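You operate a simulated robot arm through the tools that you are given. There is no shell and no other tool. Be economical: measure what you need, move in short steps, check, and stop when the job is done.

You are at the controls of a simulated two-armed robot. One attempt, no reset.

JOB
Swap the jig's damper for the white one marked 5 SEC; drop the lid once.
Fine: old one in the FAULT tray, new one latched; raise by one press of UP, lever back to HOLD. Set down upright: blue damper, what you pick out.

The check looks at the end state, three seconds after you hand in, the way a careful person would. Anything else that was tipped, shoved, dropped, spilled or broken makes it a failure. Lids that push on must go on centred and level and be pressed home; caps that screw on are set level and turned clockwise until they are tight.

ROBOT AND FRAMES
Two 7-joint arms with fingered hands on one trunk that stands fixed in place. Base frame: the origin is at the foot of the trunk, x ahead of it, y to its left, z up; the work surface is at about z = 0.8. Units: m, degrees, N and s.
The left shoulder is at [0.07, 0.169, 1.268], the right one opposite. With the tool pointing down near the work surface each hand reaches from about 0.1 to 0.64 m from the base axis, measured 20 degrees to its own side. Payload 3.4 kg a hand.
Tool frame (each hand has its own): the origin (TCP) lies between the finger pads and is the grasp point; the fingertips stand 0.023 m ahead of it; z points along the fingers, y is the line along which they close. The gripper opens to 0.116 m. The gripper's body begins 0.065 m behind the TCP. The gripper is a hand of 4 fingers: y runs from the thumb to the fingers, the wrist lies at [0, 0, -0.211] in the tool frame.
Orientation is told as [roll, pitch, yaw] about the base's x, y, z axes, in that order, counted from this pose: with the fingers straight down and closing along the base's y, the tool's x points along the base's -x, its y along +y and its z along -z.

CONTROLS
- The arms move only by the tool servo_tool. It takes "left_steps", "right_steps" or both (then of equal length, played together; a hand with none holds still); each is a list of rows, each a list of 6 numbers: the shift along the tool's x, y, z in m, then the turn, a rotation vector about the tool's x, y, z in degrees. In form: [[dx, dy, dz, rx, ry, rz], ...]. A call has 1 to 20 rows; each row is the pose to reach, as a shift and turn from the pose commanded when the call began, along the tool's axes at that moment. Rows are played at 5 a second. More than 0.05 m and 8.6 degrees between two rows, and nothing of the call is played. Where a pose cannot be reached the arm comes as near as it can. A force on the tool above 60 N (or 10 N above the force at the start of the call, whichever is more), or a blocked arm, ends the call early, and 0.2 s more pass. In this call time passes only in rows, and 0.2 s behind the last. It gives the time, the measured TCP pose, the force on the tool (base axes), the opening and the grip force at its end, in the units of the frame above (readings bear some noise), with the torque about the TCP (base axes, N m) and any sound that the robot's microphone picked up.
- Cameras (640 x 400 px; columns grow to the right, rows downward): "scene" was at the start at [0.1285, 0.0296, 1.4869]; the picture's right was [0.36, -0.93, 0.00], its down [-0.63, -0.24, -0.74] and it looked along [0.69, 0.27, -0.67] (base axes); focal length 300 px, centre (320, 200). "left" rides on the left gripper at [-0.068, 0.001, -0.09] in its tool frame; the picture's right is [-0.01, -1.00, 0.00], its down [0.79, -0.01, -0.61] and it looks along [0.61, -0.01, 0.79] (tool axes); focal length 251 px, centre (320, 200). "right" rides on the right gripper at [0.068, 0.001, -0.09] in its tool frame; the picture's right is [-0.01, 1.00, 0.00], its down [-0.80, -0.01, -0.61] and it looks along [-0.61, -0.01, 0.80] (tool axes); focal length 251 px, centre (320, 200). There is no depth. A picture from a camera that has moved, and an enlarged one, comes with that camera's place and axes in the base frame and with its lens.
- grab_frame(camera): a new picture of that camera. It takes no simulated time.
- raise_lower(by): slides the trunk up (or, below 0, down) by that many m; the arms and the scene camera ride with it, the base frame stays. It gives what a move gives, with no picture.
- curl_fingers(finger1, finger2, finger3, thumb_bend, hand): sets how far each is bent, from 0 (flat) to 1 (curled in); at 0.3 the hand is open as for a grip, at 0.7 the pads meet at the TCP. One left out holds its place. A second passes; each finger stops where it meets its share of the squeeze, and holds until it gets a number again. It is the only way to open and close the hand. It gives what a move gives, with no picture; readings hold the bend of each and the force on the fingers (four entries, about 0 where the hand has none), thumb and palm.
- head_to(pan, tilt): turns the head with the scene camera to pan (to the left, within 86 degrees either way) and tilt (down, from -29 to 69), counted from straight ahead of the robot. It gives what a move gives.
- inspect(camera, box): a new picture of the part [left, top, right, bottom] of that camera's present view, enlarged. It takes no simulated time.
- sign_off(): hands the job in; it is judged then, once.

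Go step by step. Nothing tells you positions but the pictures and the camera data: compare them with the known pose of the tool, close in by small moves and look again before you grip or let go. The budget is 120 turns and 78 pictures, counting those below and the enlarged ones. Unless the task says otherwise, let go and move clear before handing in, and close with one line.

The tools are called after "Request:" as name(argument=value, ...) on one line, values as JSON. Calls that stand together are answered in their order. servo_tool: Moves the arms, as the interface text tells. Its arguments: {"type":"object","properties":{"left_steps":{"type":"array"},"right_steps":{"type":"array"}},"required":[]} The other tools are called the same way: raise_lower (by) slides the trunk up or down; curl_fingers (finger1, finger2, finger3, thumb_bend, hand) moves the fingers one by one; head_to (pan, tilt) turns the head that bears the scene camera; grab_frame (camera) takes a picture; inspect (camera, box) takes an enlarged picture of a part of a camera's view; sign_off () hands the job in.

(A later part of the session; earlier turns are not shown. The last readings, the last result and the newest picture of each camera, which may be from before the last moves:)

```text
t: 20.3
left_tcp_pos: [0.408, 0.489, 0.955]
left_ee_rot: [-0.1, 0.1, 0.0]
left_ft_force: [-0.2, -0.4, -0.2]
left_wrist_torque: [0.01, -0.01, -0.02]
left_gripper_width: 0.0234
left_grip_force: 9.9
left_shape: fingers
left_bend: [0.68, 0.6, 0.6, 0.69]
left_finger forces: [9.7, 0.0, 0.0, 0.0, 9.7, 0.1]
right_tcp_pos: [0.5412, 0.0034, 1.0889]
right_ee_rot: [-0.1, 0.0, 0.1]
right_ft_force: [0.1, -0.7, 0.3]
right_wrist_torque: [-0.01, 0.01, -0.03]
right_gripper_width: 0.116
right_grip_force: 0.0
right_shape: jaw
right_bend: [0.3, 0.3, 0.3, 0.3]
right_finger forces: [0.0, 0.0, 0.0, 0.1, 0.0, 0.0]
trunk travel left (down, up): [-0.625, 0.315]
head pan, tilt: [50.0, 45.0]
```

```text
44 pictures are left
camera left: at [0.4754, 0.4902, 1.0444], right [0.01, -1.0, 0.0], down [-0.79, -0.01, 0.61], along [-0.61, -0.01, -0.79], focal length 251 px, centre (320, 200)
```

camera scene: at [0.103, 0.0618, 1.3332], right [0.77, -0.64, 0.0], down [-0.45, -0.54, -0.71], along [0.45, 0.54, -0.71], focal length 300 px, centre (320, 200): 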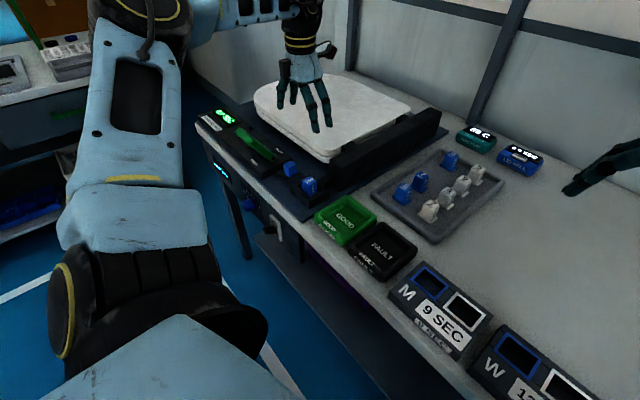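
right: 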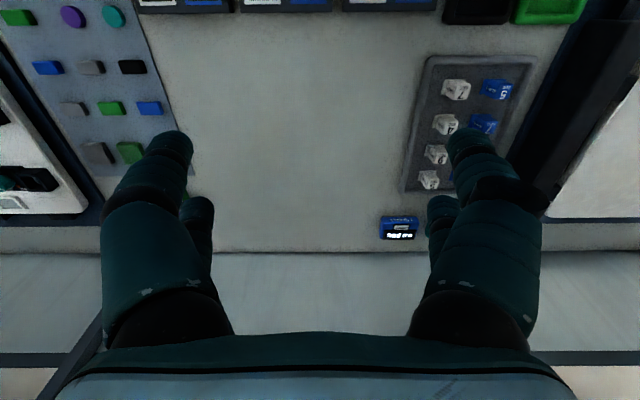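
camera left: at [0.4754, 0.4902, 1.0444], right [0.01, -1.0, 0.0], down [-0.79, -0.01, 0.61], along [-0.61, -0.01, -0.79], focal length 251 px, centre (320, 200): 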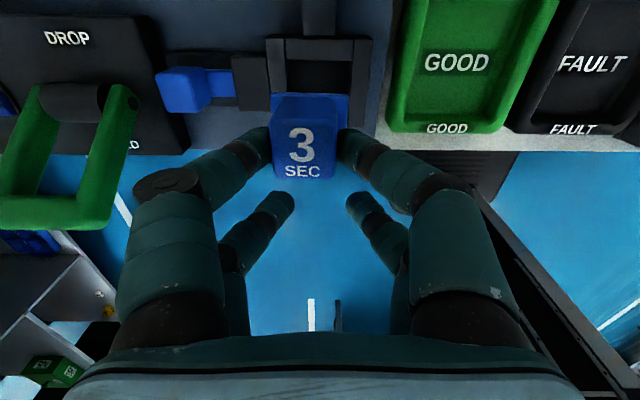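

The damper is out and upright. I carry it above the FAULT tray around (0.437, 0.27).

Request:
servo_tool(left_steps=[[-0.002, -0.045, 0, 0, 0, 0], [-0.004, -0.09, 0, 0, 0, 0], [-0.006, -0.135, 0, 0, 0, 0], [-0.008, -0.18, 0, 0, 0, 0], [-0.01, -0.222, 0, 0, 0, 0]])

Request:
grab_frame(camera="left")

```text
t: 21.5
left_tcp_pos: [0.4183, 0.2687, 0.9554]
left_ee_rot: [-0.1, 0.2, 0.0]
left_ft_force: [0.5, -0.6, -0.6]
left_wrist_torque: [0.02, 0.03, -0.03]
left_gripper_width: 0.0232
left_grip_force: 9.9
left_shape: fingers
left_bend: [0.68, 0.6, 0.6, 0.69]
left_finger forces: [9.5, 0.1, 0.0, 0.1, 9.5, 0.0]
right_tcp_pos: [0.5407, 0.0028, 1.0904]
right_ee_rot: [0.1, 0.1, 0.1]
right_ft_force: [0.8, 0.3, -0.3]
right_wrist_torque: [0.0, 0.05, -0.01]
right_gripper_width: 0.116
right_grip_force: 0.1
right_shape: jaw
right_bend: [0.3, 0.3, 0.3, 0.3]
right_finger forces: [0.1, 0.0, 0.1, 0.0, 0.1, 0.1]
trunk travel left (down, up): [-0.625, 0.315]
head pan, tilt: [50.0, 45.0]
```

```text
43 pictures are left
camera left: at [0.4865, 0.2692, 1.0452], right [0.01, -1.0, 0.0], down [-0.79, -0.01, 0.61], along [-0.61, -0.01, -0.79], focal length 251 px, centre (320, 200)
```

left: 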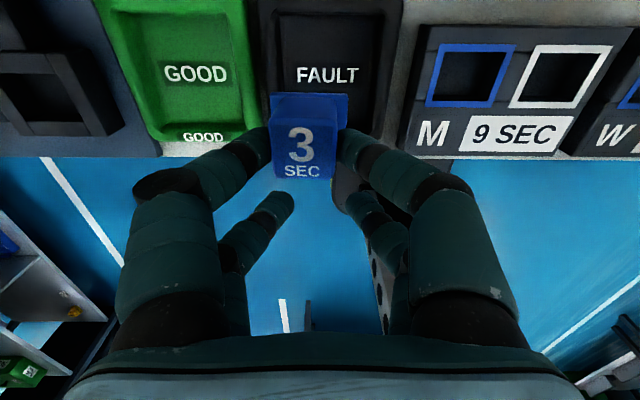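

Slightly +y of the tray's middle, so I shift −y 11 mm and +x 12 mm, then lower to just above the floor.

Request:
servo_tool(left_steps=[[-0.012, -0.011, 0.03, 0, 0, 0], [-0.012, -0.011, 0.06, 0, 0, 0], [-0.012, -0.011, 0.083, 0, 0, 0]])

Request:
grab_frame(camera="left")

Request:
inspect(camera="scene", box=[310, 180, 450, 300])

```text
t: 22.3
left_tcp_pos: [0.4305, 0.2573, 0.8717]
left_ee_rot: [0.0, 0.1, 0.1]
left_ft_force: [-0.9, -0.5, -0.7]
left_wrist_torque: [-0.05, 0.0, -0.01]
left_gripper_width: 0.0235
left_grip_force: 9.5
left_shape: fingers
left_bend: [0.68, 0.6, 0.6, 0.69]
left_finger forces: [9.5, 0.1, 0.0, 0.0, 9.5, 0.0]
right_tcp_pos: [0.5414, 0.0035, 1.0885]
right_ee_rot: [0.1, 0.0, 0.1]
right_ft_force: [-0.3, 0.0, 0.1]
right_wrist_torque: [0.02, -0.01, 0.01]
right_gripper_width: 0.116
right_grip_force: 0.0
right_shape: jaw
right_bend: [0.3, 0.3, 0.3, 0.3]
right_finger forces: [0.0, 0.0, 0.1, 0.0, 0.1, 0.1]
trunk travel left (down, up): [-0.625, 0.315]
head pan, tilt: [50.0, 45.0]
```

```text
42 pictures are left
camera left: at [0.4977, 0.2584, 0.9625], right [0.01, -1.0, 0.0], down [-0.79, -0.01, 0.61], along [-0.61, -0.01, -0.79], focal length 251 px, centre (320, 200)
```

left: 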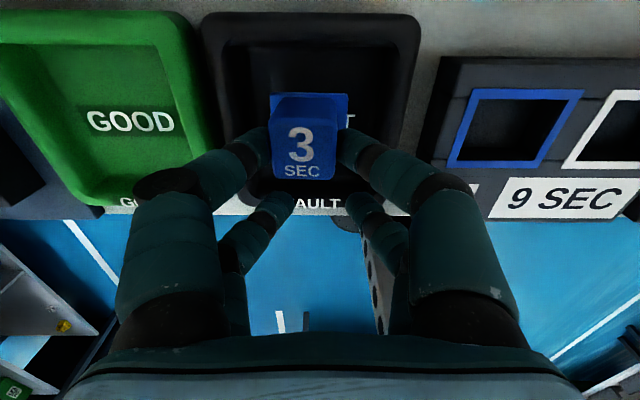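

```text
3.33 times, centred on (380, 240) of scene
camera zoom: at [0.1036, 0.062, 1.3331], right [0.77, -0.64, 0.0], down [-0.45, -0.54, -0.71], along [0.45, 0.54, -0.71], focal length 999 px, centre (120, 67)
```

zoom: 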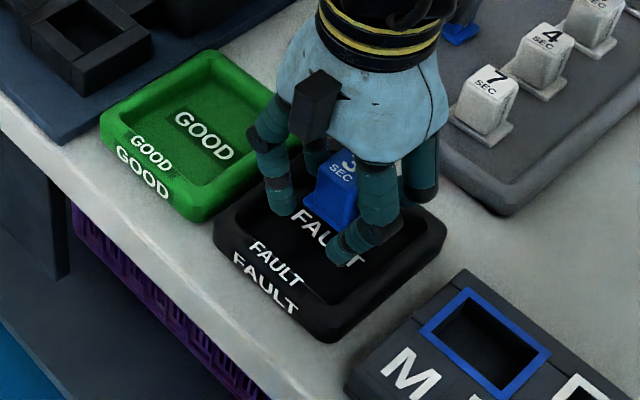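

Well within the tray, a bit above the floor. I lower in 2 mm rows watching the force.

Request:
servo_tool(left_steps=[[0, 0, 0.003, 0, 0, 0], [0, 0, 0.006, 0, 0, 0]])

Request:
servo_tool(left_steps=[[0, 0, 0.003, 0, 0, 0], [0, 0, 0.005, 0, 0, 0]])

```text
t: 22.9
left_tcp_pos: [0.4304, 0.258, 0.8669]
left_ee_rot: [0.0, 0.0, 0.2]
left_ft_force: [-0.2, 0.0, -0.2]
left_wrist_torque: [-0.01, 0.0, -0.03]
left_gripper_width: 0.0237
left_grip_force: 9.3
left_shape: fingers
left_bend: [0.68, 0.6, 0.6, 0.69]
left_finger forces: [9.4, 0.0, 0.1, 0.0, 9.4, 0.0]
right_tcp_pos: [0.5409, 0.0036, 1.0887]
right_ee_rot: [0.0, -0.1, 0.2]
right_ft_force: [-0.2, -0.4, 0.1]
right_wrist_torque: [0.03, 0.01, 0.02]
right_gripper_width: 0.1161
right_grip_force: 0.2
right_shape: jaw
right_bend: [0.3, 0.3, 0.3, 0.3]
right_finger forces: [0.0, 0.0, 0.0, 0.1, 0.1, 0.0]
trunk travel left (down, up): [-0.625, 0.315]
head pan, tilt: [50.0, 45.0]
```

```text
t: 23.5
left_tcp_pos: [0.4304, 0.2574, 0.8626]
left_ee_rot: [-0.1, 0.0, 0.2]
left_ft_force: [0.3, -0.6, 0.3]
left_wrist_torque: [-0.02, 0.03, -0.04]
left_gripper_width: 0.0236
left_grip_force: 9.4
left_shape: fingers
left_bend: [0.68, 0.6, 0.6, 0.69]
left_finger forces: [9.5, 0.0, 0.0, 0.1, 9.5, 0.0]
right_tcp_pos: [0.5422, 0.0034, 1.0896]
right_ee_rot: [0.0, 0.0, 0.1]
right_ft_force: [0.3, 0.6, 0.7]
right_wrist_torque: [0.0, -0.03, 0.0]
right_gripper_width: 0.1157
right_grip_force: 0.1
right_shape: jaw
right_bend: [0.3, 0.3, 0.3, 0.3]
right_finger forces: [0.0, 0.0, 0.0, 0.1, 0.0, 0.0]
trunk travel left (down, up): [-0.625, 0.315]
head pan, tilt: [50.0, 45.0]
```

Request:
servo_tool(left_steps=[[0, 0, 0.003, 0, 0, 0], [0, 0, 0.005, 0, 0, 0]])

Request:
inspect(camera="scene", box=[330, 200, 420, 280])

```text
t: 24.1
left_tcp_pos: [0.4286, 0.257, 0.8562]
left_ee_rot: [0.0, 0.1, 0.1]
left_ft_force: [0.2, 1.0, 0.0]
left_wrist_torque: [0.01, 0.03, 0.03]
left_gripper_width: 0.0237
left_grip_force: 9.4
left_shape: fingers
left_bend: [0.68, 0.6, 0.6, 0.69]
left_finger forces: [9.4, 0.0, 0.0, 0.1, 9.6, 0.0]
right_tcp_pos: [0.5413, 0.0026, 1.0883]
right_ee_rot: [0.1, 0.0, 0.1]
right_ft_force: [-0.4, 0.6, 0.7]
right_wrist_torque: [-0.01, -0.01, 0.01]
right_gripper_width: 0.1159
right_grip_force: 0.1
right_shape: jaw
right_bend: [0.3, 0.3, 0.3, 0.3]
right_finger forces: [0.0, 0.1, 0.0, 0.0, 0.0, 0.0]
trunk travel left (down, up): [-0.625, 0.315]
head pan, tilt: [50.0, 45.0]
```

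```text
5.00 times, centred on (375, 240) of scene
camera zoom: at [0.1032, 0.0617, 1.3332], right [0.77, -0.64, 0.0], down [-0.45, -0.54, -0.71], along [0.45, 0.54, -0.71], focal length 1499 px, centre (45, 0)
```

zoom: 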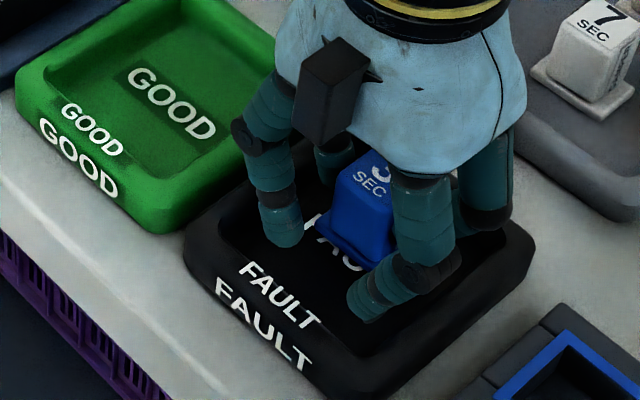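

No contact yet; continue down in small steps.

Request:
servo_tool(left_steps=[[0, 0, 0.002, 0, 0, 0], [0, 0, 0.004, 0, 0, 0]])

Request:
servo_tool(left_steps=[[0, 0, 0.002, 0, 0, 0], [0, 0, 0.003, 0, 0, 0]])

```text
t: 24.7
left_tcp_pos: [0.4312, 0.2575, 0.8533]
left_ee_rot: [0.0, 0.0, 0.0]
left_ft_force: [0.7, 0.6, 0.0]
left_wrist_torque: [0.01, 0.0, -0.02]
left_gripper_width: 0.0236
left_grip_force: 9.4
left_shape: fingers
left_bend: [0.68, 0.6, 0.6, 0.69]
left_finger forces: [9.6, 0.0, 0.0, 0.0, 9.5, 0.0]
right_tcp_pos: [0.5414, 0.0044, 1.0894]
right_ee_rot: [0.0, 0.0, 0.1]
right_ft_force: [0.7, 0.2, 0.4]
right_wrist_torque: [0.0, 0.01, -0.02]
right_gripper_width: 0.1158
right_grip_force: 0.1
right_shape: jaw
right_bend: [0.3, 0.3, 0.3, 0.3]
right_finger forces: [0.0, 0.0, 0.1, 0.0, 0.0, 0.1]
trunk travel left (down, up): [-0.625, 0.315]
head pan, tilt: [50.0, 45.0]
```

```text
t: 25.3
left_tcp_pos: [0.4292, 0.2567, 0.8512]
left_ee_rot: [0.1, -0.1, 0.0]
left_ft_force: [2.4, -0.3, 11.4]
left_wrist_torque: [0.16, -0.21, 0.01]
left_gripper_width: 0.0233
left_grip_force: 10.9
left_shape: fingers
left_bend: [0.7, 0.6, 0.6, 0.69]
left_finger forces: [10.9, 0.1, 0.0, 0.0, 11.1, 0.1]
right_tcp_pos: [0.5417, 0.0036, 1.0903]
right_ee_rot: [0.0, 0.0, 0.0]
right_ft_force: [0.2, -0.4, 0.5]
right_wrist_torque: [0.02, -0.01, -0.03]
right_gripper_width: 0.1162
right_grip_force: 0.1
right_shape: jaw
right_bend: [0.3, 0.3, 0.3, 0.3]
right_finger forces: [0.0, 0.0, 0.0, 0.0, 0.0, 0.0]
trunk travel left (down, up): [-0.625, 0.315]
head pan, tilt: [50.0, 45.0]
```

The damper stands on the tray floor (force rose). I release, rise and check.

Request:
curl_fingers(hand="left", thumb_bend=0.57, finger1=0.57)

Request:
servo_tool(left_steps=[[0, 0, -0.02, 0, 0, 0], [0, 0, -0.06, 0, 0, 0], [0, 0, -0.1, 0, 0, 0]])

Request:
grab_frame(camera="left")

```text
t: 26.3
left_tcp_pos: [0.4304, 0.2571, 0.8493]
left_ee_rot: [0.1, 0.0, 0.0]
left_ft_force: [0.6, 0.2, 0.1]
left_wrist_torque: [0.01, 0.0, 0.03]
left_gripper_width: 0.0393
left_grip_force: 0.5
left_shape: fingers
left_bend: [0.56, 0.6, 0.6, 0.56]
left_finger forces: [0.0, 0.0, 0.0, 0.1, 0.3, 0.1]
right_tcp_pos: [0.5417, 0.004, 1.0889]
right_ee_rot: [0.0, 0.0, 0.1]
right_ft_force: [-0.3, 0.2, 0.2]
right_wrist_torque: [-0.02, 0.04, 0.0]
right_gripper_width: 0.1157
right_grip_force: 0.1
right_shape: jaw
right_bend: [0.3, 0.3, 0.3, 0.3]
right_finger forces: [0.0, 0.0, 0.0, 0.0, 0.0, 0.0]
trunk travel left (down, up): [-0.625, 0.315]
head pan, tilt: [50.0, 45.0]
```

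```text
t: 27.1
left_tcp_pos: [0.4279, 0.2568, 0.9519]
left_ee_rot: [-0.1, 0.0, -0.1]
left_ft_force: [0.8, -0.1, -0.2]
left_wrist_torque: [0.01, -0.01, 0.01]
left_gripper_width: 0.0402
left_grip_force: 0.0
left_shape: fingers
left_bend: [0.56, 0.6, 0.6, 0.56]
left_finger forces: [0.0, 0.1, 0.0, 0.0, 0.0, 0.0]
right_tcp_pos: [0.5414, 0.003, 1.0886]
right_ee_rot: [0.0, 0.0, 0.1]
right_ft_force: [-0.2, 0.3, -0.8]
right_wrist_torque: [-0.01, -0.01, 0.01]
right_gripper_width: 0.1159
right_grip_force: 0.1
right_shape: jaw
right_bend: [0.3, 0.3, 0.3, 0.3]
right_finger forces: [0.0, 0.0, 0.1, 0.0, 0.1, 0.1]
trunk travel left (down, up): [-0.625, 0.315]
head pan, tilt: [50.0, 45.0]
```

```text
39 pictures are left
camera left: at [0.4956, 0.2571, 1.042], right [0.01, -1.0, 0.0], down [-0.8, -0.01, 0.61], along [-0.61, -0.01, -0.8], focal length 251 px, centre (320, 200)
```

left: 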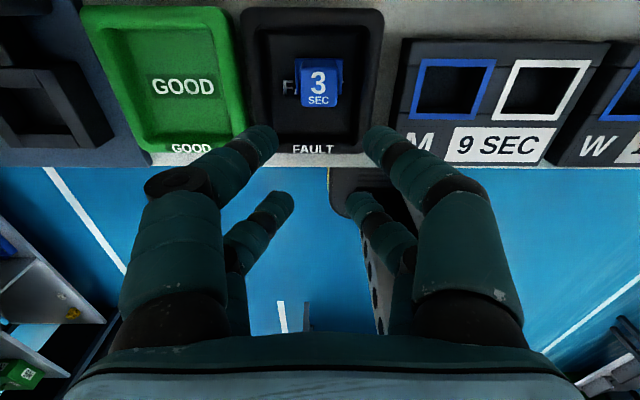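

Damper 3 stands upright in FAULT. Next the white 5 near (0.78, 0.26), which is far: I move the left hand forward and up, tilting it forward 40°, and look.

Request:
servo_tool(left_steps=[[-0.03, 0, -0.025, 0, -7, 0], [-0.06, 0, -0.05, 0, -14, 0], [-0.09, 0, -0.075, 0, -21, 0], [-0.12, 0, -0.1, 0, -28, 0], [-0.155, 0, -0.11, 0, -35, 0], [-0.19, 0, -0.12, 0, -40, 0]])

Request:
raise_lower(by=-0.08)

Request:
grab_frame(camera="left")

```text
t: 28.5
left_tcp_pos: [0.6202, 0.2581, 1.0694]
left_ee_rot: [0.0, -40.0, 0.1]
left_ft_force: [0.0, -0.2, -0.6]
left_wrist_torque: [-0.01, 0.0, -0.02]
left_gripper_width: 0.0401
left_grip_force: 0.0
left_shape: fingers
left_bend: [0.56, 0.6, 0.6, 0.56]
left_finger forces: [0.1, 0.0, 0.2, 0.0, 0.1, 0.0]
right_tcp_pos: [0.542, 0.0044, 1.0899]
right_ee_rot: [0.1, 0.1, 0.1]
right_ft_force: [0.0, 0.0, -0.6]
right_wrist_torque: [-0.04, 0.01, 0.03]
right_gripper_width: 0.1158
right_grip_force: 0.0
right_shape: jaw
right_bend: [0.3, 0.3, 0.3, 0.3]
right_finger forces: [0.0, 0.0, 0.0, 0.1, 0.0, 0.0]
trunk travel left (down, up): [-0.625, 0.315]
head pan, tilt: [50.0, 45.0]
```

```text
t: 29.7
left_tcp_pos: [0.6179, 0.2584, 0.9908]
left_ee_rot: [-0.1, -40.0, 0.1]
left_ft_force: [0.0, 0.0, 0.1]
left_wrist_torque: [-0.02, 0.0, 0.01]
left_gripper_width: 0.0404
left_grip_force: 0.1
left_shape: fingers
left_bend: [0.56, 0.6, 0.6, 0.56]
left_finger forces: [0.0, 0.0, 0.0, 0.0, 0.0, 0.0]
right_tcp_pos: [0.5398, 0.0038, 1.0087]
right_ee_rot: [0.0, 0.0, 0.1]
right_ft_force: [-0.2, 0.1, 0.4]
right_wrist_torque: [-0.02, 0.03, 0.01]
right_gripper_width: 0.1159
right_grip_force: 0.0
right_shape: jaw
right_bend: [0.3, 0.3, 0.3, 0.3]
right_finger forces: [0.1, 0.0, 0.1, 0.0, 0.0, 0.0]
trunk travel left (down, up): [-0.545, 0.395]
head pan, tilt: [50.0, 45.0]
```

```text
38 pictures are left
camera left: at [0.6124, 0.2592, 1.104], right [0.01, -1.0, 0.01], down [-1.0, -0.01, -0.05], along [0.05, -0.01, -1.0], focal length 251 px, centre (320, 200)
```

left: 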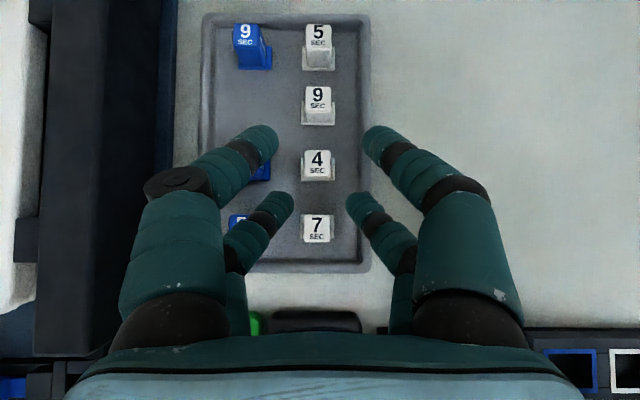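

The white 5 is at about (0.797, 0.260), top near z 0.846. I'll use the lower digit pair (fingers 2 and 3) with a 50° tilt, first stopping above it.

Request:
curl_fingers(hand="left", finger2=0.53, finger3=0.53)

Request:
servo_tool(left_steps=[[-0.02, 0, 0.0325, 0, -2, 0], [-0.04, 0, 0.065, 0, -4, 0], [-0.06, 0.001, 0.0975, 0, -6, 0], [-0.08, 0.002, 0.13, 0, -8, 0], [-0.099, 0.002, 0.1625, 0, -10, 0]])

Request:
grab_frame(camera="left")

Request:
head_to(pan=20, tilt=40)

Request:
grab_frame(camera="scene")

```text
t: 30.7
left_tcp_pos: [0.6178, 0.2583, 0.9915]
left_ee_rot: [0.0, -40.1, 0.1]
left_ft_force: [0.0, -0.5, 0.0]
left_wrist_torque: [0.0, -0.01, 0.0]
left_gripper_width: 0.04
left_grip_force: 0.0
left_shape: fingers
left_bend: [0.56, 0.53, 0.53, 0.56]
left_finger forces: [0.0, 0.1, 0.0, 0.0, 0.1, 0.1]
right_tcp_pos: [0.5416, 0.0032, 1.0092]
right_ee_rot: [0.0, 0.0, 0.2]
right_ft_force: [0.4, -0.4, -0.3]
right_wrist_torque: [-0.01, -0.01, 0.0]
right_gripper_width: 0.1158
right_grip_force: 0.2
right_shape: jaw
right_bend: [0.3, 0.3, 0.3, 0.3]
right_finger forces: [0.0, 0.0, 0.0, 0.0, 0.0, 0.1]
trunk travel left (down, up): [-0.545, 0.395]
head pan, tilt: [50.0, 45.0]
```

```text
t: 31.9
left_tcp_pos: [0.7463, 0.2755, 0.9391]
left_ee_rot: [0.0, -50.2, 0.0]
left_ft_force: [-0.1, -0.2, 0.0]
left_wrist_torque: [-0.01, -0.02, -0.01]
left_gripper_width: 0.04
left_grip_force: 0.1
left_shape: fingers
left_bend: [0.56, 0.53, 0.53, 0.56]
left_finger forces: [0.1, 0.0, 0.0, 0.0, 0.0, 0.0]
left hand out of reach, approached as far as the arm can: row 4, 5
right_tcp_pos: [0.541, 0.0045, 1.0092]
right_ee_rot: [0.1, 0.0, 0.1]
right_ft_force: [0.3, 0.5, -0.2]
right_wrist_torque: [0.01, -0.01, -0.01]
right_gripper_width: 0.1157
right_grip_force: 0.1
right_shape: jaw
right_bend: [0.3, 0.3, 0.3, 0.3]
right_finger forces: [0.0, 0.0, 0.1, 0.1, 0.0, 0.1]
trunk travel left (down, up): [-0.545, 0.395]
head pan, tilt: [50.0, 45.0]
```

```text
37 pictures are left
camera left: at [0.721, 0.2765, 1.0481], right [0.01, -1.0, 0.01], down [-0.98, -0.01, -0.22], along [0.22, -0.01, -0.98], focal length 251 px, centre (320, 200)
```

left: 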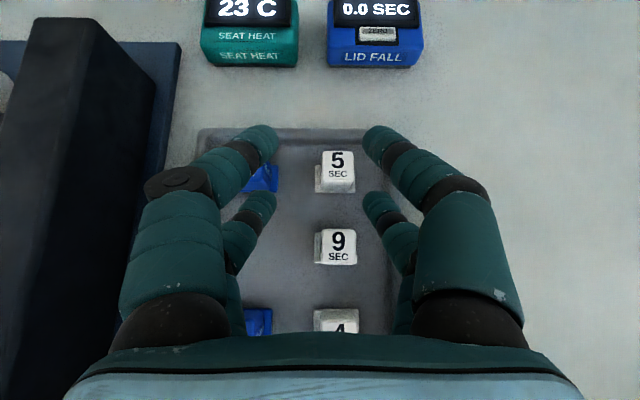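

```text
t: 32.8
left_tcp_pos: [0.7465, 0.2763, 0.9394]
left_ee_rot: [-0.1, -50.0, 0.1]
left_ft_force: [-0.3, -0.4, 0.1]
left_wrist_torque: [0.02, 0.0, 0.0]
left_gripper_width: 0.04
left_grip_force: 0.0
left_shape: fingers
left_bend: [0.56, 0.53, 0.53, 0.56]
left_finger forces: [0.0, 0.1, 0.0, 0.0, 0.0, 0.0]
right_tcp_pos: [0.5414, 0.0034, 1.009]
right_ee_rot: [0.1, 0.1, 0.1]
right_ft_force: [0.5, -0.2, 0.2]
right_wrist_torque: [0.02, 0.01, 0.0]
right_gripper_width: 0.1159
right_grip_force: 0.1
right_shape: jaw
right_bend: [0.3, 0.3, 0.3, 0.3]
right_finger forces: [0.0, 0.1, 0.0, 0.0, 0.0, 0.0]
trunk travel left (down, up): [-0.545, 0.395]
head pan, tilt: [20.0, 40.0]
```

```text
36 pictures are left
camera scene: at [0.1307, 0.0286, 1.2604], right [0.34, -0.94, 0.0], down [-0.6, -0.22, -0.77], along [0.72, 0.26, -0.64], focal length 300 px, centre (320, 200)
```

scene: 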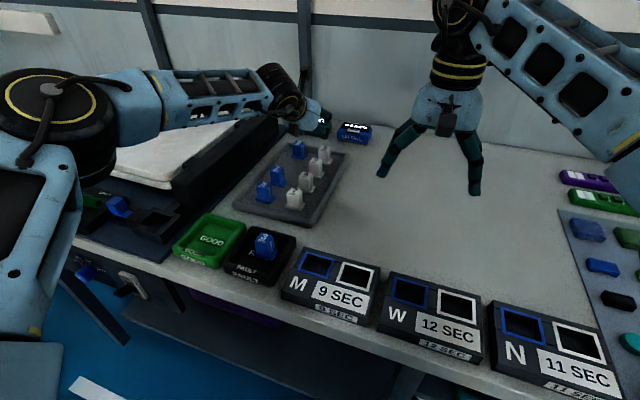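

The arm stops about 5 cm short at this tilt, well before what I need (0.80). Let me tilt further to 60° in place and see how far it reaches.

Request:
servo_tool(left_steps=[[0, 0, 0, 0, -5, 0], [0, 0, 0, 0, -10, 0]])

```text
t: 33.4
left_tcp_pos: [0.7471, 0.2756, 0.9398]
left_ee_rot: [-0.1, -60.1, 0.1]
left_ft_force: [0.8, -0.8, -0.2]
left_wrist_torque: [0.0, 0.0, 0.0]
left_gripper_width: 0.0401
left_grip_force: 0.1
left_shape: fingers
left_bend: [0.56, 0.53, 0.53, 0.56]
left_finger forces: [0.1, 0.0, 0.0, 0.1, 0.1, 0.0]
right_tcp_pos: [0.5418, 0.0043, 1.0083]
right_ee_rot: [0.1, 0.1, 0.1]
right_ft_force: [0.6, 0.7, 0.0]
right_wrist_torque: [-0.01, 0.04, 0.03]
right_gripper_width: 0.116
right_grip_force: 0.1
right_shape: jaw
right_bend: [0.3, 0.3, 0.3, 0.3]
right_finger forces: [0.0, 0.0, 0.1, 0.0, 0.0, 0.0]
trunk travel left (down, up): [-0.545, 0.395]
head pan, tilt: [20.0, 40.0]
```

Tilt 60° was reached in place. Now try 5 cm forward from here.

Request:
servo_tool(left_steps=[[-0.0125, -0.008, 0.0217, 0, 0, 0], [-0.025, -0.015, 0.0433, 0, 0, 0]])

```text
t: 34.0
left_tcp_pos: [0.762, 0.2717, 0.9469]
left_ee_rot: [0.0, -60.0, -0.1]
left_ft_force: [-1.2, -0.4, 0.1]
left_wrist_torque: [-0.01, -0.01, 0.0]
left_gripper_width: 0.0399
left_grip_force: 0.1
left_shape: fingers
left_bend: [0.56, 0.53, 0.53, 0.56]
left_finger forces: [0.1, 0.0, 0.0, 0.0, 0.0, 0.0]
left hand out of reach, approached as far as the arm can: row 1, 2
right_tcp_pos: [0.5406, 0.0036, 1.0088]
right_ee_rot: [0.0, 0.0, 0.1]
right_ft_force: [-0.1, 0.1, -0.1]
right_wrist_torque: [0.04, 0.0, 0.01]
right_gripper_width: 0.1158
right_grip_force: 0.0
right_shape: jaw
right_bend: [0.3, 0.3, 0.3, 0.3]
right_finger forces: [0.0, 0.1, 0.0, 0.0, 0.1, 0.0]
trunk travel left (down, up): [-0.545, 0.395]
head pan, tilt: [20.0, 40.0]
```

The limit seems to be a sphere around a point higher than the wrist; lowering the trunk another 0.10 should buy reach. I back up and raise the hand first, then lower the trunk.

Request:
servo_tool(left_steps=[[-0.016, 0, -0.032, 0, 0, 0], [-0.032, 0, -0.0646, 0, 0, 0]])

Request:
raise_lower(by=-0.1)

Request:
grab_frame(camera="scene")

```text
t: 34.6
left_tcp_pos: [0.7221, 0.2714, 1.0045]
left_ee_rot: [0.0, -60.0, 0.1]
left_ft_force: [-1.3, 0.1, 0.3]
left_wrist_torque: [-0.02, 0.02, 0.03]
left_gripper_width: 0.0401
left_grip_force: 0.1
left_shape: fingers
left_bend: [0.56, 0.53, 0.53, 0.56]
left_finger forces: [0.1, 0.1, 0.1, 0.1, 0.0, 0.0]
right_tcp_pos: [0.5395, 0.0032, 1.0094]
right_ee_rot: [-0.1, 0.0, 0.0]
right_ft_force: [-0.4, -0.3, -0.1]
right_wrist_torque: [0.02, -0.01, 0.01]
right_gripper_width: 0.116
right_grip_force: 0.1
right_shape: jaw
right_bend: [0.3, 0.3, 0.3, 0.3]
right_finger forces: [0.0, 0.0, 0.1, 0.0, 0.0, 0.0]
trunk travel left (down, up): [-0.545, 0.395]
head pan, tilt: [20.0, 40.0]
```

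```text
t: 35.9
left_tcp_pos: [0.7231, 0.2714, 0.9044]
left_ee_rot: [-0.1, -60.0, 0.2]
left_ft_force: [0.2, -0.3, -1.0]
left_wrist_torque: [-0.04, -0.01, 0.01]
left_gripper_width: 0.0401
left_grip_force: 0.1
left_shape: fingers
left_bend: [0.56, 0.53, 0.53, 0.56]
left_finger forces: [0.0, 0.0, 0.0, 0.1, 0.0, 0.0]
right_tcp_pos: [0.541, 0.004, 0.911]
right_ee_rot: [0.0, 0.0, 0.0]
right_ft_force: [0.5, 0.8, -0.3]
right_wrist_torque: [-0.01, 0.04, 0.04]
right_gripper_width: 0.1161
right_grip_force: 0.1
right_shape: jaw
right_bend: [0.3, 0.3, 0.3, 0.3]
right_finger forces: [0.0, 0.1, 0.0, 0.0, 0.1, 0.1]
trunk travel left (down, up): [-0.445, 0.495]
head pan, tilt: [20.0, 40.0]
```

```text
35 pictures are left
camera scene: at [0.1304, 0.0284, 1.1605], right [0.34, -0.94, 0.0], down [-0.6, -0.22, -0.77], along [0.72, 0.26, -0.64], focal length 300 px, centre (320, 200)
```

scene: 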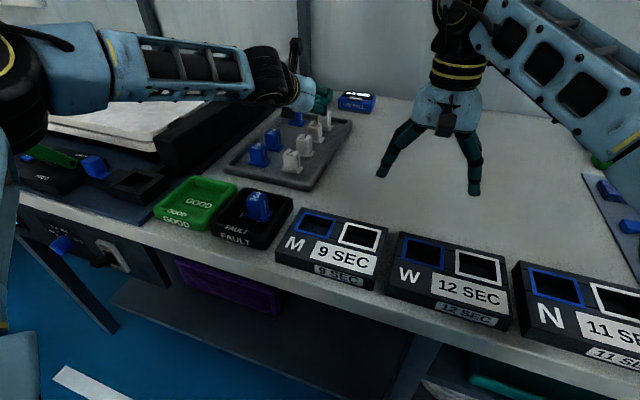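

Trunk lowered without contact. Now test forward reach again, staying high enough above the dampers.

Request:
servo_tool(left_steps=[[-0.02, -0.004, 0.0346, 0, 0, 0], [-0.036, -0.012, 0.0624, 0, 0, 0]])

```text
t: 36.5
left_tcp_pos: [0.7675, 0.2694, 0.9075]
left_ee_rot: [-0.1, -60.1, 0.0]
left_ft_force: [0.2, -0.4, 0.1]
left_wrist_torque: [-0.04, -0.04, 0.01]
left_gripper_width: 0.0399
left_grip_force: 0.0
left_shape: fingers
left_bend: [0.56, 0.53, 0.53, 0.56]
left_finger forces: [0.0, 0.0, 0.0, 0.0, 0.0, 0.1]
left hand out of reach, approached as far as the arm can: row 2
right_tcp_pos: [0.5396, 0.0033, 0.9105]
right_ee_rot: [0.1, -0.1, 0.1]
right_ft_force: [-0.1, -0.2, 0.1]
right_wrist_torque: [0.01, -0.04, 0.01]
right_gripper_width: 0.1161
right_grip_force: 0.0
right_shape: jaw
right_bend: [0.3, 0.3, 0.3, 0.3]
right_finger forces: [0.0, 0.0, 0.0, 0.0, 0.0, 0.0]
trunk travel left (down, up): [-0.445, 0.495]
head pan, tilt: [20.0, 40.0]
```

Reach is about 0.53 m shoulder-to-wrist, so a 70° tilt with the fingertips should just reach. I go there, staying 3–4 cm above the grip height.

Request:
servo_tool(left_steps=[[0, 0, 0, 0, -5, 0], [0, -0.005, 0.005, 0, -10, 0], [-0.0013, -0.0094, 0.0172, 0, -10, 0]])

Request:
grab_frame(camera="left")

```text
t: 37.3
left_tcp_pos: [0.7774, 0.2619, 0.8995]
left_ee_rot: [0.0, -69.9, 0.1]
left_ft_force: [-0.4, -0.6, 0.1]
left_wrist_torque: [-0.04, -0.01, 0.03]
left_gripper_width: 0.0401
left_grip_force: 0.0
left_shape: fingers
left_bend: [0.56, 0.53, 0.53, 0.56]
left_finger forces: [0.0, 0.1, 0.0, 0.0, 0.0, 0.1]
left hand out of reach, approached as far as the arm can: row 3
right_tcp_pos: [0.5414, 0.0043, 0.9092]
right_ee_rot: [0.0, 0.0, 0.1]
right_ft_force: [0.0, 0.2, 0.2]
right_wrist_torque: [0.0, 0.0, 0.04]
right_gripper_width: 0.1157
right_grip_force: 0.1
right_shape: jaw
right_bend: [0.3, 0.3, 0.3, 0.3]
right_finger forces: [0.0, 0.0, 0.1, 0.0, 0.1, 0.0]
trunk travel left (down, up): [-0.445, 0.495]
head pan, tilt: [20.0, 40.0]
```

```text
34 pictures are left
camera left: at [0.7161, 0.2624, 0.9946], right [0.0, -1.0, 0.01], down [-0.84, -0.01, -0.54], along [0.54, -0.01, -0.84], focal length 251 px, centre (320, 200)
```

left: 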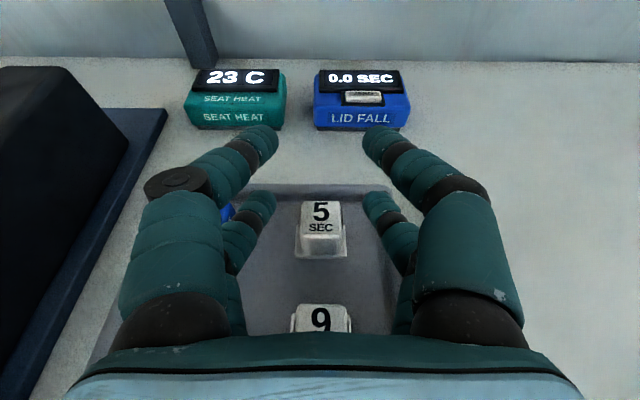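

About 2 cm short still. The limit's direction suggests the elbow is hung up above a too-low shoulder, so I raise the trunk 0.15 and then lower the hand instead, keeping the tilt.

Request:
raise_lower(by=0.15)

Request:
servo_tool(left_steps=[[0.03, 0, 0.011, 0, 0, 0], [0.06, 0, 0.022, 0, 0, 0], [0.09, 0, 0.033, 0, 0, 0], [0.12, 0, 0.044, 0, 0, 0], [0.14, 0, 0.051, 0, 0, 0]])

```text
t: 39.1
left_tcp_pos: [0.7789, 0.2609, 1.0489]
left_ee_rot: [-0.1, -70.0, 0.1]
left_ft_force: [-0.4, 0.3, -0.9]
left_wrist_torque: [0.02, 0.0, 0.01]
left_gripper_width: 0.0399
left_grip_force: 0.0
left_shape: fingers
left_bend: [0.56, 0.53, 0.53, 0.56]
left_finger forces: [0.1, 0.0, 0.1, 0.0, 0.0, 0.0]
right_tcp_pos: [0.5421, 0.0036, 1.0594]
right_ee_rot: [-0.1, 0.0, 0.1]
right_ft_force: [0.4, -0.3, 0.7]
right_wrist_torque: [-0.04, 0.02, -0.02]
right_gripper_width: 0.1158
right_grip_force: 0.0
right_shape: jaw
right_bend: [0.3, 0.3, 0.3, 0.3]
right_finger forces: [0.1, 0.0, 0.0, 0.0, 0.1, 0.0]
trunk travel left (down, up): [-0.595, 0.345]
head pan, tilt: [20.0, 40.0]
```

```text
t: 40.3
left_tcp_pos: [0.7504, 0.2711, 0.955]
left_ee_rot: [-0.1, -70.0, 0.1]
left_ft_force: [-0.7, 0.6, -0.9]
left_wrist_torque: [-0.02, -0.02, 0.0]
left_gripper_width: 0.04
left_grip_force: 0.1
left_shape: fingers
left_bend: [0.56, 0.53, 0.53, 0.56]
left_finger forces: [0.1, 0.0, 0.0, 0.0, 0.0, 0.0]
left hand out of reach, approached as far as the arm can: row 1, 2, 3, 4, 5
right_tcp_pos: [0.5413, 0.0036, 1.0585]
right_ee_rot: [-0.1, 0.1, 0.2]
right_ft_force: [-0.5, 0.0, 0.5]
right_wrist_torque: [-0.02, -0.02, 0.02]
right_gripper_width: 0.1159
right_grip_force: 0.0
right_shape: jaw
right_bend: [0.3, 0.3, 0.3, 0.3]
right_finger forces: [0.0, 0.1, 0.0, 0.1, 0.1, 0.0]
trunk travel left (down, up): [-0.595, 0.345]
head pan, tilt: [20.0, 40.0]
```

Now the limit pushes upward instead. I look at the arm's posture.

Request:
head_to(pan=40, tilt=15)

Request:
grab_frame(camera="scene")

```text
t: 41.2
left_tcp_pos: [0.7504, 0.2712, 0.9553]
left_ee_rot: [0.0, -70.1, 0.0]
left_ft_force: [-0.2, 0.4, -0.1]
left_wrist_torque: [0.01, 0.0, -0.01]
left_gripper_width: 0.0397
left_grip_force: 0.2
left_shape: fingers
left_bend: [0.56, 0.53, 0.53, 0.56]
left_finger forces: [0.0, 0.0, 0.1, 0.0, 0.0, 0.0]
right_tcp_pos: [0.541, 0.0027, 1.0602]
right_ee_rot: [0.0, 0.0, 0.1]
right_ft_force: [-1.0, 0.6, 0.3]
right_wrist_torque: [0.0, 0.0, -0.02]
right_gripper_width: 0.1161
right_grip_force: 0.0
right_shape: jaw
right_bend: [0.3, 0.3, 0.3, 0.3]
right_finger forces: [0.1, 0.1, 0.0, 0.1, 0.0, 0.0]
trunk travel left (down, up): [-0.595, 0.345]
head pan, tilt: [40.0, 15.0]
```

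```text
33 pictures are left
camera scene: at [0.1225, 0.0594, 1.3499], right [0.64, -0.77, 0.0], down [-0.2, -0.17, -0.97], along [0.74, 0.62, -0.26], focal length 300 px, centre (320, 200)
```

scene: 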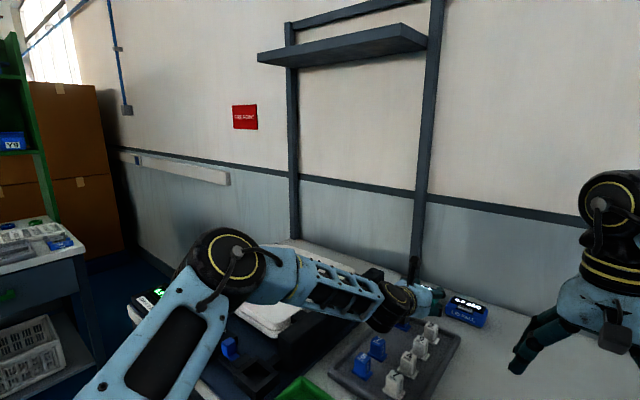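

The elbow is well bent, so a wrist/roll limit is what stops it. I test whether spinning the hand about its own axis frees it.

Request:
servo_tool(left_steps=[[0, 0, 0, 0, 0, 8], [0, 0, 0, 0, 0, 16], [0.007, -0.005, 0.017, 0, 0, 20], [0.0143, -0.009, 0.034, 0, 0, 20]])

Request:
servo_tool(left_steps=[[0, 0, 0, 0, 0, -8], [0, 0, 0, 0, 0, -16], [0, 0, 0, 0, 0, -24], [0, 0, 0, 0, 0, -32], [0, 0, 0, 0, 0, -40]])

Request:
servo_tool(left_steps=[[0.007, -0.003, 0.017, 0, 0, 0], [0.0143, -0.006, 0.034, 0, 0, 0]])

```text
t: 42.2
left_tcp_pos: [0.7493, 0.274, 0.9541]
left_ee_rot: [43.0, -61.8, -46.5]
left_ft_force: [0.0, -0.7, 0.0]
left_wrist_torque: [0.01, 0.02, 0.01]
left_gripper_width: 0.04
left_grip_force: 0.1
left_shape: fingers
left_bend: [0.56, 0.53, 0.53, 0.56]
left_finger forces: [0.1, 0.0, 0.0, 0.1, 0.1, 0.1]
left hand out of reach, approached as far as the arm can: row 3, 4
right_tcp_pos: [0.5406, 0.0035, 1.0587]
right_ee_rot: [0.0, 0.1, 0.1]
right_ft_force: [0.6, 0.5, -0.1]
right_wrist_torque: [-0.05, 0.04, -0.02]
right_gripper_width: 0.1161
right_grip_force: 0.1
right_shape: jaw
right_bend: [0.3, 0.3, 0.3, 0.3]
right_finger forces: [0.0, 0.0, 0.0, 0.0, 0.1, 0.0]
trunk travel left (down, up): [-0.595, 0.345]
head pan, tilt: [40.0, 15.0]
```

```text
t: 43.4
left_tcp_pos: [0.7497, 0.274, 0.9538]
left_ee_rot: [-43.0, -61.8, 46.8]
left_ft_force: [0.4, -0.4, -0.5]
left_wrist_torque: [-0.01, 0.0, 0.01]
left_gripper_width: 0.04
left_grip_force: 0.1
left_shape: fingers
left_bend: [0.56, 0.53, 0.53, 0.56]
left_finger forces: [0.0, 0.0, 0.1, 0.0, 0.1, 0.0]
right_tcp_pos: [0.5416, 0.0038, 1.0597]
right_ee_rot: [0.0, 0.0, 0.2]
right_ft_force: [0.3, -0.3, 0.3]
right_wrist_torque: [-0.04, 0.01, 0.04]
right_gripper_width: 0.116
right_grip_force: 0.1
right_shape: jaw
right_bend: [0.3, 0.3, 0.3, 0.3]
right_finger forces: [0.1, 0.1, 0.1, 0.0, 0.0, 0.1]
trunk travel left (down, up): [-0.595, 0.345]
head pan, tilt: [40.0, 15.0]
```

```text
t: 44.0
left_tcp_pos: [0.7506, 0.2753, 0.9533]
left_ee_rot: [-43.0, -61.9, 46.7]
left_ft_force: [-0.4, 0.6, 0.5]
left_wrist_torque: [0.02, -0.02, 0.0]
left_gripper_width: 0.04
left_grip_force: 0.0
left_shape: fingers
left_bend: [0.56, 0.53, 0.53, 0.56]
left_finger forces: [0.1, 0.0, 0.1, 0.0, 0.0, 0.1]
left hand out of reach, approached as far as the arm can: row 1, 2
right_tcp_pos: [0.5422, 0.0033, 1.0581]
right_ee_rot: [0.1, 0.1, 0.0]
right_ft_force: [-0.5, -0.2, 0.6]
right_wrist_torque: [0.0, 0.0, 0.0]
right_gripper_width: 0.1162
right_grip_force: 0.1
right_shape: jaw
right_bend: [0.3, 0.3, 0.3, 0.3]
right_finger forces: [0.0, 0.0, 0.1, 0.1, 0.0, 0.1]
trunk travel left (down, up): [-0.595, 0.345]
head pan, tilt: [40.0, 15.0]
```

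Spin makes no difference, so it is the shoulder/elbow posture that is stuck. I'll unspin, retreat, go back to tool-down (which has a known reach of 0.64), and extend from there.

Request:
servo_tool(left_steps=[[0, 0, 0, 0, 0, 8], [0, 0, 0, 0, 0, 16], [0, 0, 0, 0, 0, 20]])

Request:
servo_tool(left_steps=[[-0.0423, -0.005, -0.0154, 0, 0, 0], [-0.0846, -0.01, -0.0308, 0, 0, 0], [-0.127, -0.013, -0.0462, 0, 0, 0], [-0.0975, -0.013, -0.0479, 0, 8, 0], [-0.0687, -0.013, -0.0541, 0, 16, 0], [-0.041, -0.013, -0.0641, 0, 24, 0], [-0.015, -0.013, -0.0778, 0, 32, 0], [0.009, -0.013, -0.0952, 0, 40, 0], [0.03, -0.013, -0.1158, 0, 48, 0], [0.0481, -0.013, -0.139, 0, 56, 0], [0.0628, -0.013, -0.1644, 0, 64, 0], [0.0715, -0.013, -0.1847, 0, 70, 0]])

Request:
servo_tool(left_steps=[[-0.03, 0, 0, 0, 0, 0], [-0.06, 0, 0, 0, 0, 0], [-0.09, 0, 0, 0, 0, 0]])

```text
t: 44.8
left_tcp_pos: [0.7519, 0.275, 0.954]
left_ee_rot: [0.1, -69.8, -0.1]
left_ft_force: [-0.5, 0.2, -0.1]
left_wrist_torque: [0.02, 0.0, 0.03]
left_gripper_width: 0.0401
left_grip_force: 0.1
left_shape: fingers
left_bend: [0.56, 0.53, 0.53, 0.56]
left_finger forces: [0.0, 0.0, 0.1, 0.1, 0.1, 0.0]
right_tcp_pos: [0.5413, 0.0036, 1.0599]
right_ee_rot: [0.0, 0.0, 0.1]
right_ft_force: [0.2, 0.2, -0.3]
right_wrist_torque: [-0.01, -0.02, 0.03]
right_gripper_width: 0.116
right_grip_force: 0.0
right_shape: jaw
right_bend: [0.3, 0.3, 0.3, 0.3]
right_finger forces: [0.1, 0.1, 0.0, 0.1, 0.0, 0.0]
trunk travel left (down, up): [-0.595, 0.345]
head pan, tilt: [40.0, 15.0]
```

```text
t: 47.4
left_tcp_pos: [0.5517, 0.2633, 0.9486]
left_ee_rot: [0.0, 0.2, 0.0]
left_ft_force: [0.6, -0.2, 0.2]
left_wrist_torque: [0.02, 0.0, -0.01]
left_gripper_width: 0.04
left_grip_force: 0.1
left_shape: fingers
left_bend: [0.56, 0.53, 0.53, 0.56]
left_finger forces: [0.1, 0.1, 0.0, 0.0, 0.1, 0.0]
right_tcp_pos: [0.5412, 0.0029, 1.058]
right_ee_rot: [0.0, 0.0, 0.1]
right_ft_force: [-0.5, 0.6, -0.2]
right_wrist_torque: [-0.01, 0.0, 0.03]
right_gripper_width: 0.116
right_grip_force: 0.0
right_shape: jaw
right_bend: [0.3, 0.3, 0.3, 0.3]
right_finger forces: [0.0, 0.0, 0.0, 0.0, 0.0, 0.0]
trunk travel left (down, up): [-0.595, 0.345]
head pan, tilt: [40.0, 15.0]
```

```text
t: 48.2
left_tcp_pos: [0.5882, 0.2731, 0.9519]
left_ee_rot: [-0.1, -0.1, 0.0]
left_ft_force: [0.5, 0.0, -0.4]
left_wrist_torque: [0.0, 0.03, 0.0]
left_gripper_width: 0.0402
left_grip_force: 0.0
left_shape: fingers
left_bend: [0.56, 0.53, 0.53, 0.56]
left_finger forces: [0.0, 0.0, 0.1, 0.1, 0.0, 0.0]
left hand out of reach, approached as far as the arm can: row 2, 3
right_tcp_pos: [0.541, 0.0038, 1.0584]
right_ee_rot: [0.0, 0.0, 0.1]
right_ft_force: [0.1, 0.0, 0.4]
right_wrist_torque: [0.0, 0.0, 0.01]
right_gripper_width: 0.116
right_grip_force: 0.1
right_shape: jaw
right_bend: [0.3, 0.3, 0.3, 0.3]
right_finger forces: [0.0, 0.1, 0.1, 0.0, 0.1, 0.1]
trunk travel left (down, up): [-0.595, 0.345]
head pan, tilt: [40.0, 15.0]
```

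So wrist reach is a plain limit at x ≈ 0.588, best when the wrist is a bit above the shoulder. With 75° tilt and a lower trunk the fingertips reach 0.806; I tilt up there (hand high), lift the right hand for clearance, then lower the trunk 0.21.

Request:
servo_tool(left_steps=[[-0.0164, -0.003, -0.024, 0, -8, 0], [-0.0452, -0.006, -0.0302, 0, -16, 0], [-0.0728, -0.01, -0.0402, 0, -24, 0], [-0.0988, -0.01, -0.0541, 0, -32, 0], [-0.1226, -0.01, -0.0714, 0, -40, 0], [-0.1438, -0.01, -0.0918, 0, -48, 0], [-0.1619, -0.01, -0.115, 0, -56, 0], [-0.1766, -0.01, -0.1405, 0, -64, 0], [-0.1877, -0.01, -0.1678, 0, -72, 0], [-0.1908, -0.01, -0.1784, 0, -75, 0]], right_steps=[[0, 0, -0.02, 0, 0, 0], [0, 0, -0.04, 0, 0, 0], [0, 0, -0.06, 0, 0, 0], [0, 0, -0.08, 0, 0, 0], [0, 0, -0.1, 0, 0, 0], [0, 0, -0.12, 0, 0, 0], [0, 0, -0.14, 0, 0, 0], [0, 0, -0.14, 0, 0, 0], [0, 0, -0.14, 0, 0, 0], [0, 0, -0.14, 0, 0, 0]])

Request:
raise_lower(by=-0.2)

Request:
grab_frame(camera="left")

```text
t: 50.4
left_tcp_pos: [0.7773, 0.2639, 1.1283]
left_ee_rot: [-0.2, -75.2, 0.1]
left_ft_force: [-1.2, 0.3, 0.7]
left_wrist_torque: [0.0, 0.0, 0.01]
left_gripper_width: 0.0402
left_grip_force: 0.0
left_shape: fingers
left_bend: [0.56, 0.53, 0.53, 0.56]
left_finger forces: [0.0, 0.0, 0.0, 0.0, 0.0, 0.0]
right_tcp_pos: [0.5066, 0.0037, 1.1713]
right_ee_rot: [0.1, 0.0, 0.2]
right_ft_force: [1.2, -0.2, 0.2]
right_wrist_torque: [0.02, -0.05, 0.02]
right_gripper_width: 0.1158
right_grip_force: 0.1
right_shape: jaw
right_bend: [0.3, 0.3, 0.3, 0.3]
right_finger forces: [0.1, 0.0, 0.1, 0.0, 0.0, 0.0]
right hand out of reach, approached as far as the arm can: row 4, 5, 6, 7, 8, 9, 10
trunk travel left (down, up): [-0.595, 0.345]
head pan, tilt: [40.0, 15.0]
```

```text
t: 52.5
left_tcp_pos: [0.7789, 0.2641, 0.9281]
left_ee_rot: [-0.1, -75.0, 0.1]
left_ft_force: [0.1, -0.6, 0.5]
left_wrist_torque: [0.0, 0.01, 0.06]
left_gripper_width: 0.0399
left_grip_force: 0.1
left_shape: fingers
left_bend: [0.56, 0.53, 0.53, 0.56]
left_finger forces: [0.1, 0.0, 0.0, 0.0, 0.0, 0.0]
right_tcp_pos: [0.5064, 0.0036, 0.9717]
right_ee_rot: [0.0, 0.1, 0.1]
right_ft_force: [-0.2, 0.1, 0.1]
right_wrist_torque: [0.0, -0.02, 0.0]
right_gripper_width: 0.116
right_grip_force: 0.0
right_shape: jaw
right_bend: [0.3, 0.3, 0.3, 0.3]
right_finger forces: [0.0, 0.0, 0.0, 0.0, 0.0, 0.0]
trunk travel left (down, up): [-0.395, 0.545]
head pan, tilt: [40.0, 15.0]
```

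```text
32 pictures are left
camera left: at [0.7083, 0.2647, 1.0177], right [0.0, -1.0, 0.01], down [-0.79, -0.01, -0.61], along [0.61, -0.01, -0.79], focal length 251 px, centre (320, 200)
```

left: 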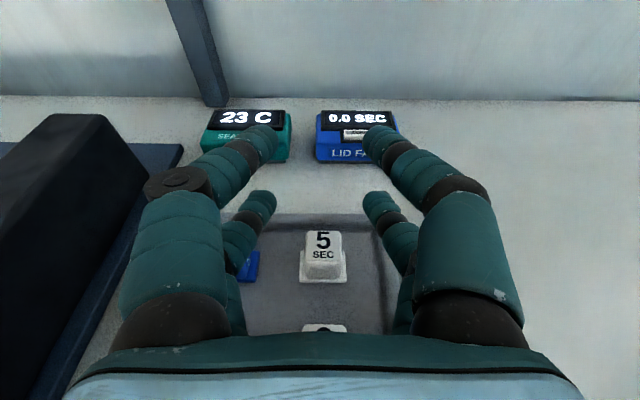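

The 5 is at (0.799, 0.260). I go to 3 cm above grip height with the fingertips at x ≈ 0.805.

Request:
servo_tool(left_steps=[[0.017, -0.002, 0.009, 0, 0, 0], [0.0345, -0.0036, 0.0181, 0, 0, 0]])

Request:
grab_frame(camera="left")

```text
t: 53.1
left_tcp_pos: [0.7863, 0.2604, 0.8913]
left_ee_rot: [-0.2, -75.0, 0.2]
left_ft_force: [0.1, -0.2, 0.2]
left_wrist_torque: [0.0, 0.04, -0.02]
left_gripper_width: 0.0402
left_grip_force: 0.1
left_shape: fingers
left_bend: [0.56, 0.53, 0.53, 0.56]
left_finger forces: [0.1, 0.1, 0.0, 0.0, 0.0, 0.0]
right_tcp_pos: [0.5076, 0.0046, 0.9712]
right_ee_rot: [0.0, 0.0, 0.1]
right_ft_force: [-0.3, -0.9, 0.4]
right_wrist_torque: [-0.02, 0.0, -0.02]
right_gripper_width: 0.1158
right_grip_force: 0.0
right_shape: jaw
right_bend: [0.3, 0.3, 0.3, 0.3]
right_finger forces: [0.1, 0.0, 0.0, 0.0, 0.0, 0.0]
trunk travel left (down, up): [-0.395, 0.545]
head pan, tilt: [40.0, 15.0]
```

```text
31 pictures are left
camera left: at [0.7161, 0.2609, 0.9795], right [0.0, -1.0, 0.01], down [-0.79, -0.01, -0.61], along [0.61, -0.01, -0.79], focal length 251 px, centre (320, 200)
```

left: 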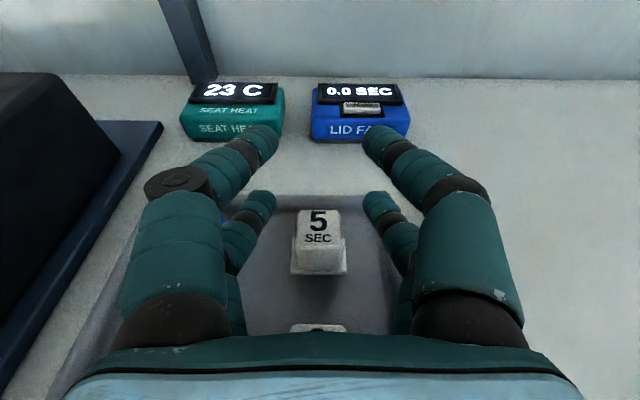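

Position is reachable. I'll turn the head for a side look at the hand's underside, and lower 2 cm.

Request:
head_to(pan=20, tilt=22)

Request:
servo_tool(left_steps=[[0.0097, 0, 0.0026, 0, 0, 0], [0.0193, 0, 0.0052, 0, 0, 0]])

Request:
inspect(camera="scene", box=[240, 120, 400, 260])

```text
t: 54.0
left_tcp_pos: [0.7865, 0.26, 0.8899]
left_ee_rot: [-0.1, -74.9, 0.2]
left_ft_force: [-0.6, 0.5, 0.0]
left_wrist_torque: [0.03, 0.02, 0.0]
left_gripper_width: 0.0403
left_grip_force: 0.0
left_shape: fingers
left_bend: [0.56, 0.53, 0.53, 0.56]
left_finger forces: [0.0, 0.0, 0.1, 0.0, 0.0, 0.1]
right_tcp_pos: [0.5061, 0.0045, 0.9724]
right_ee_rot: [0.0, 0.0, 0.1]
right_ft_force: [1.1, -0.3, -0.5]
right_wrist_torque: [0.01, 0.0, 0.02]
right_gripper_width: 0.1159
right_grip_force: 0.0
right_shape: jaw
right_bend: [0.3, 0.3, 0.3, 0.3]
right_finger forces: [0.0, 0.0, 0.0, 0.0, 0.0, 0.0]
trunk travel left (down, up): [-0.395, 0.545]
head pan, tilt: [20.0, 22.0]
```

```text
t: 54.6
left_tcp_pos: [0.7836, 0.2615, 0.8703]
left_ee_rot: [-0.2, -75.0, 0.3]
left_ft_force: [0.0, 0.4, -0.6]
left_wrist_torque: [-0.01, 0.04, -0.01]
left_gripper_width: 0.0401
left_grip_force: 0.1
left_shape: fingers
left_bend: [0.56, 0.53, 0.53, 0.56]
left_finger forces: [0.1, 0.0, 0.0, 0.0, 0.1, 0.0]
right_tcp_pos: [0.5062, 0.0026, 0.9722]
right_ee_rot: [-0.1, 0.0, 0.1]
right_ft_force: [-0.6, 0.4, -0.5]
right_wrist_torque: [-0.01, 0.06, 0.01]
right_gripper_width: 0.1158
right_grip_force: 0.1
right_shape: jaw
right_bend: [0.3, 0.3, 0.3, 0.3]
right_finger forces: [0.1, 0.0, 0.1, 0.0, 0.0, 0.0]
trunk travel left (down, up): [-0.395, 0.545]
head pan, tilt: [20.0, 22.0]
```

```text
2.86 times, centred on (320, 190) of scene
camera zoom: at [0.1381, 0.0312, 1.1386], right [0.34, -0.94, 0.0], down [-0.35, -0.13, -0.93], along [0.87, 0.32, -0.37], focal length 856 px, centre (320, 229)
```

zoom: 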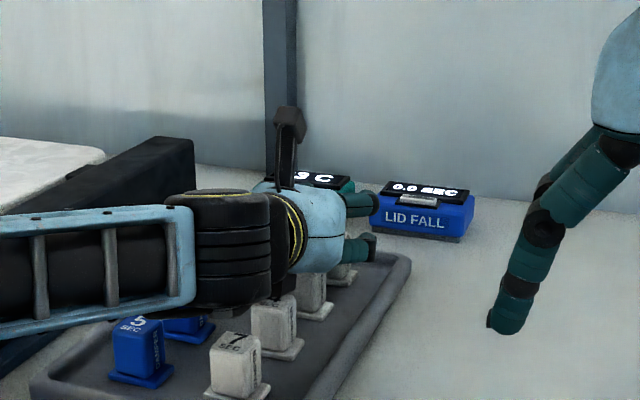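

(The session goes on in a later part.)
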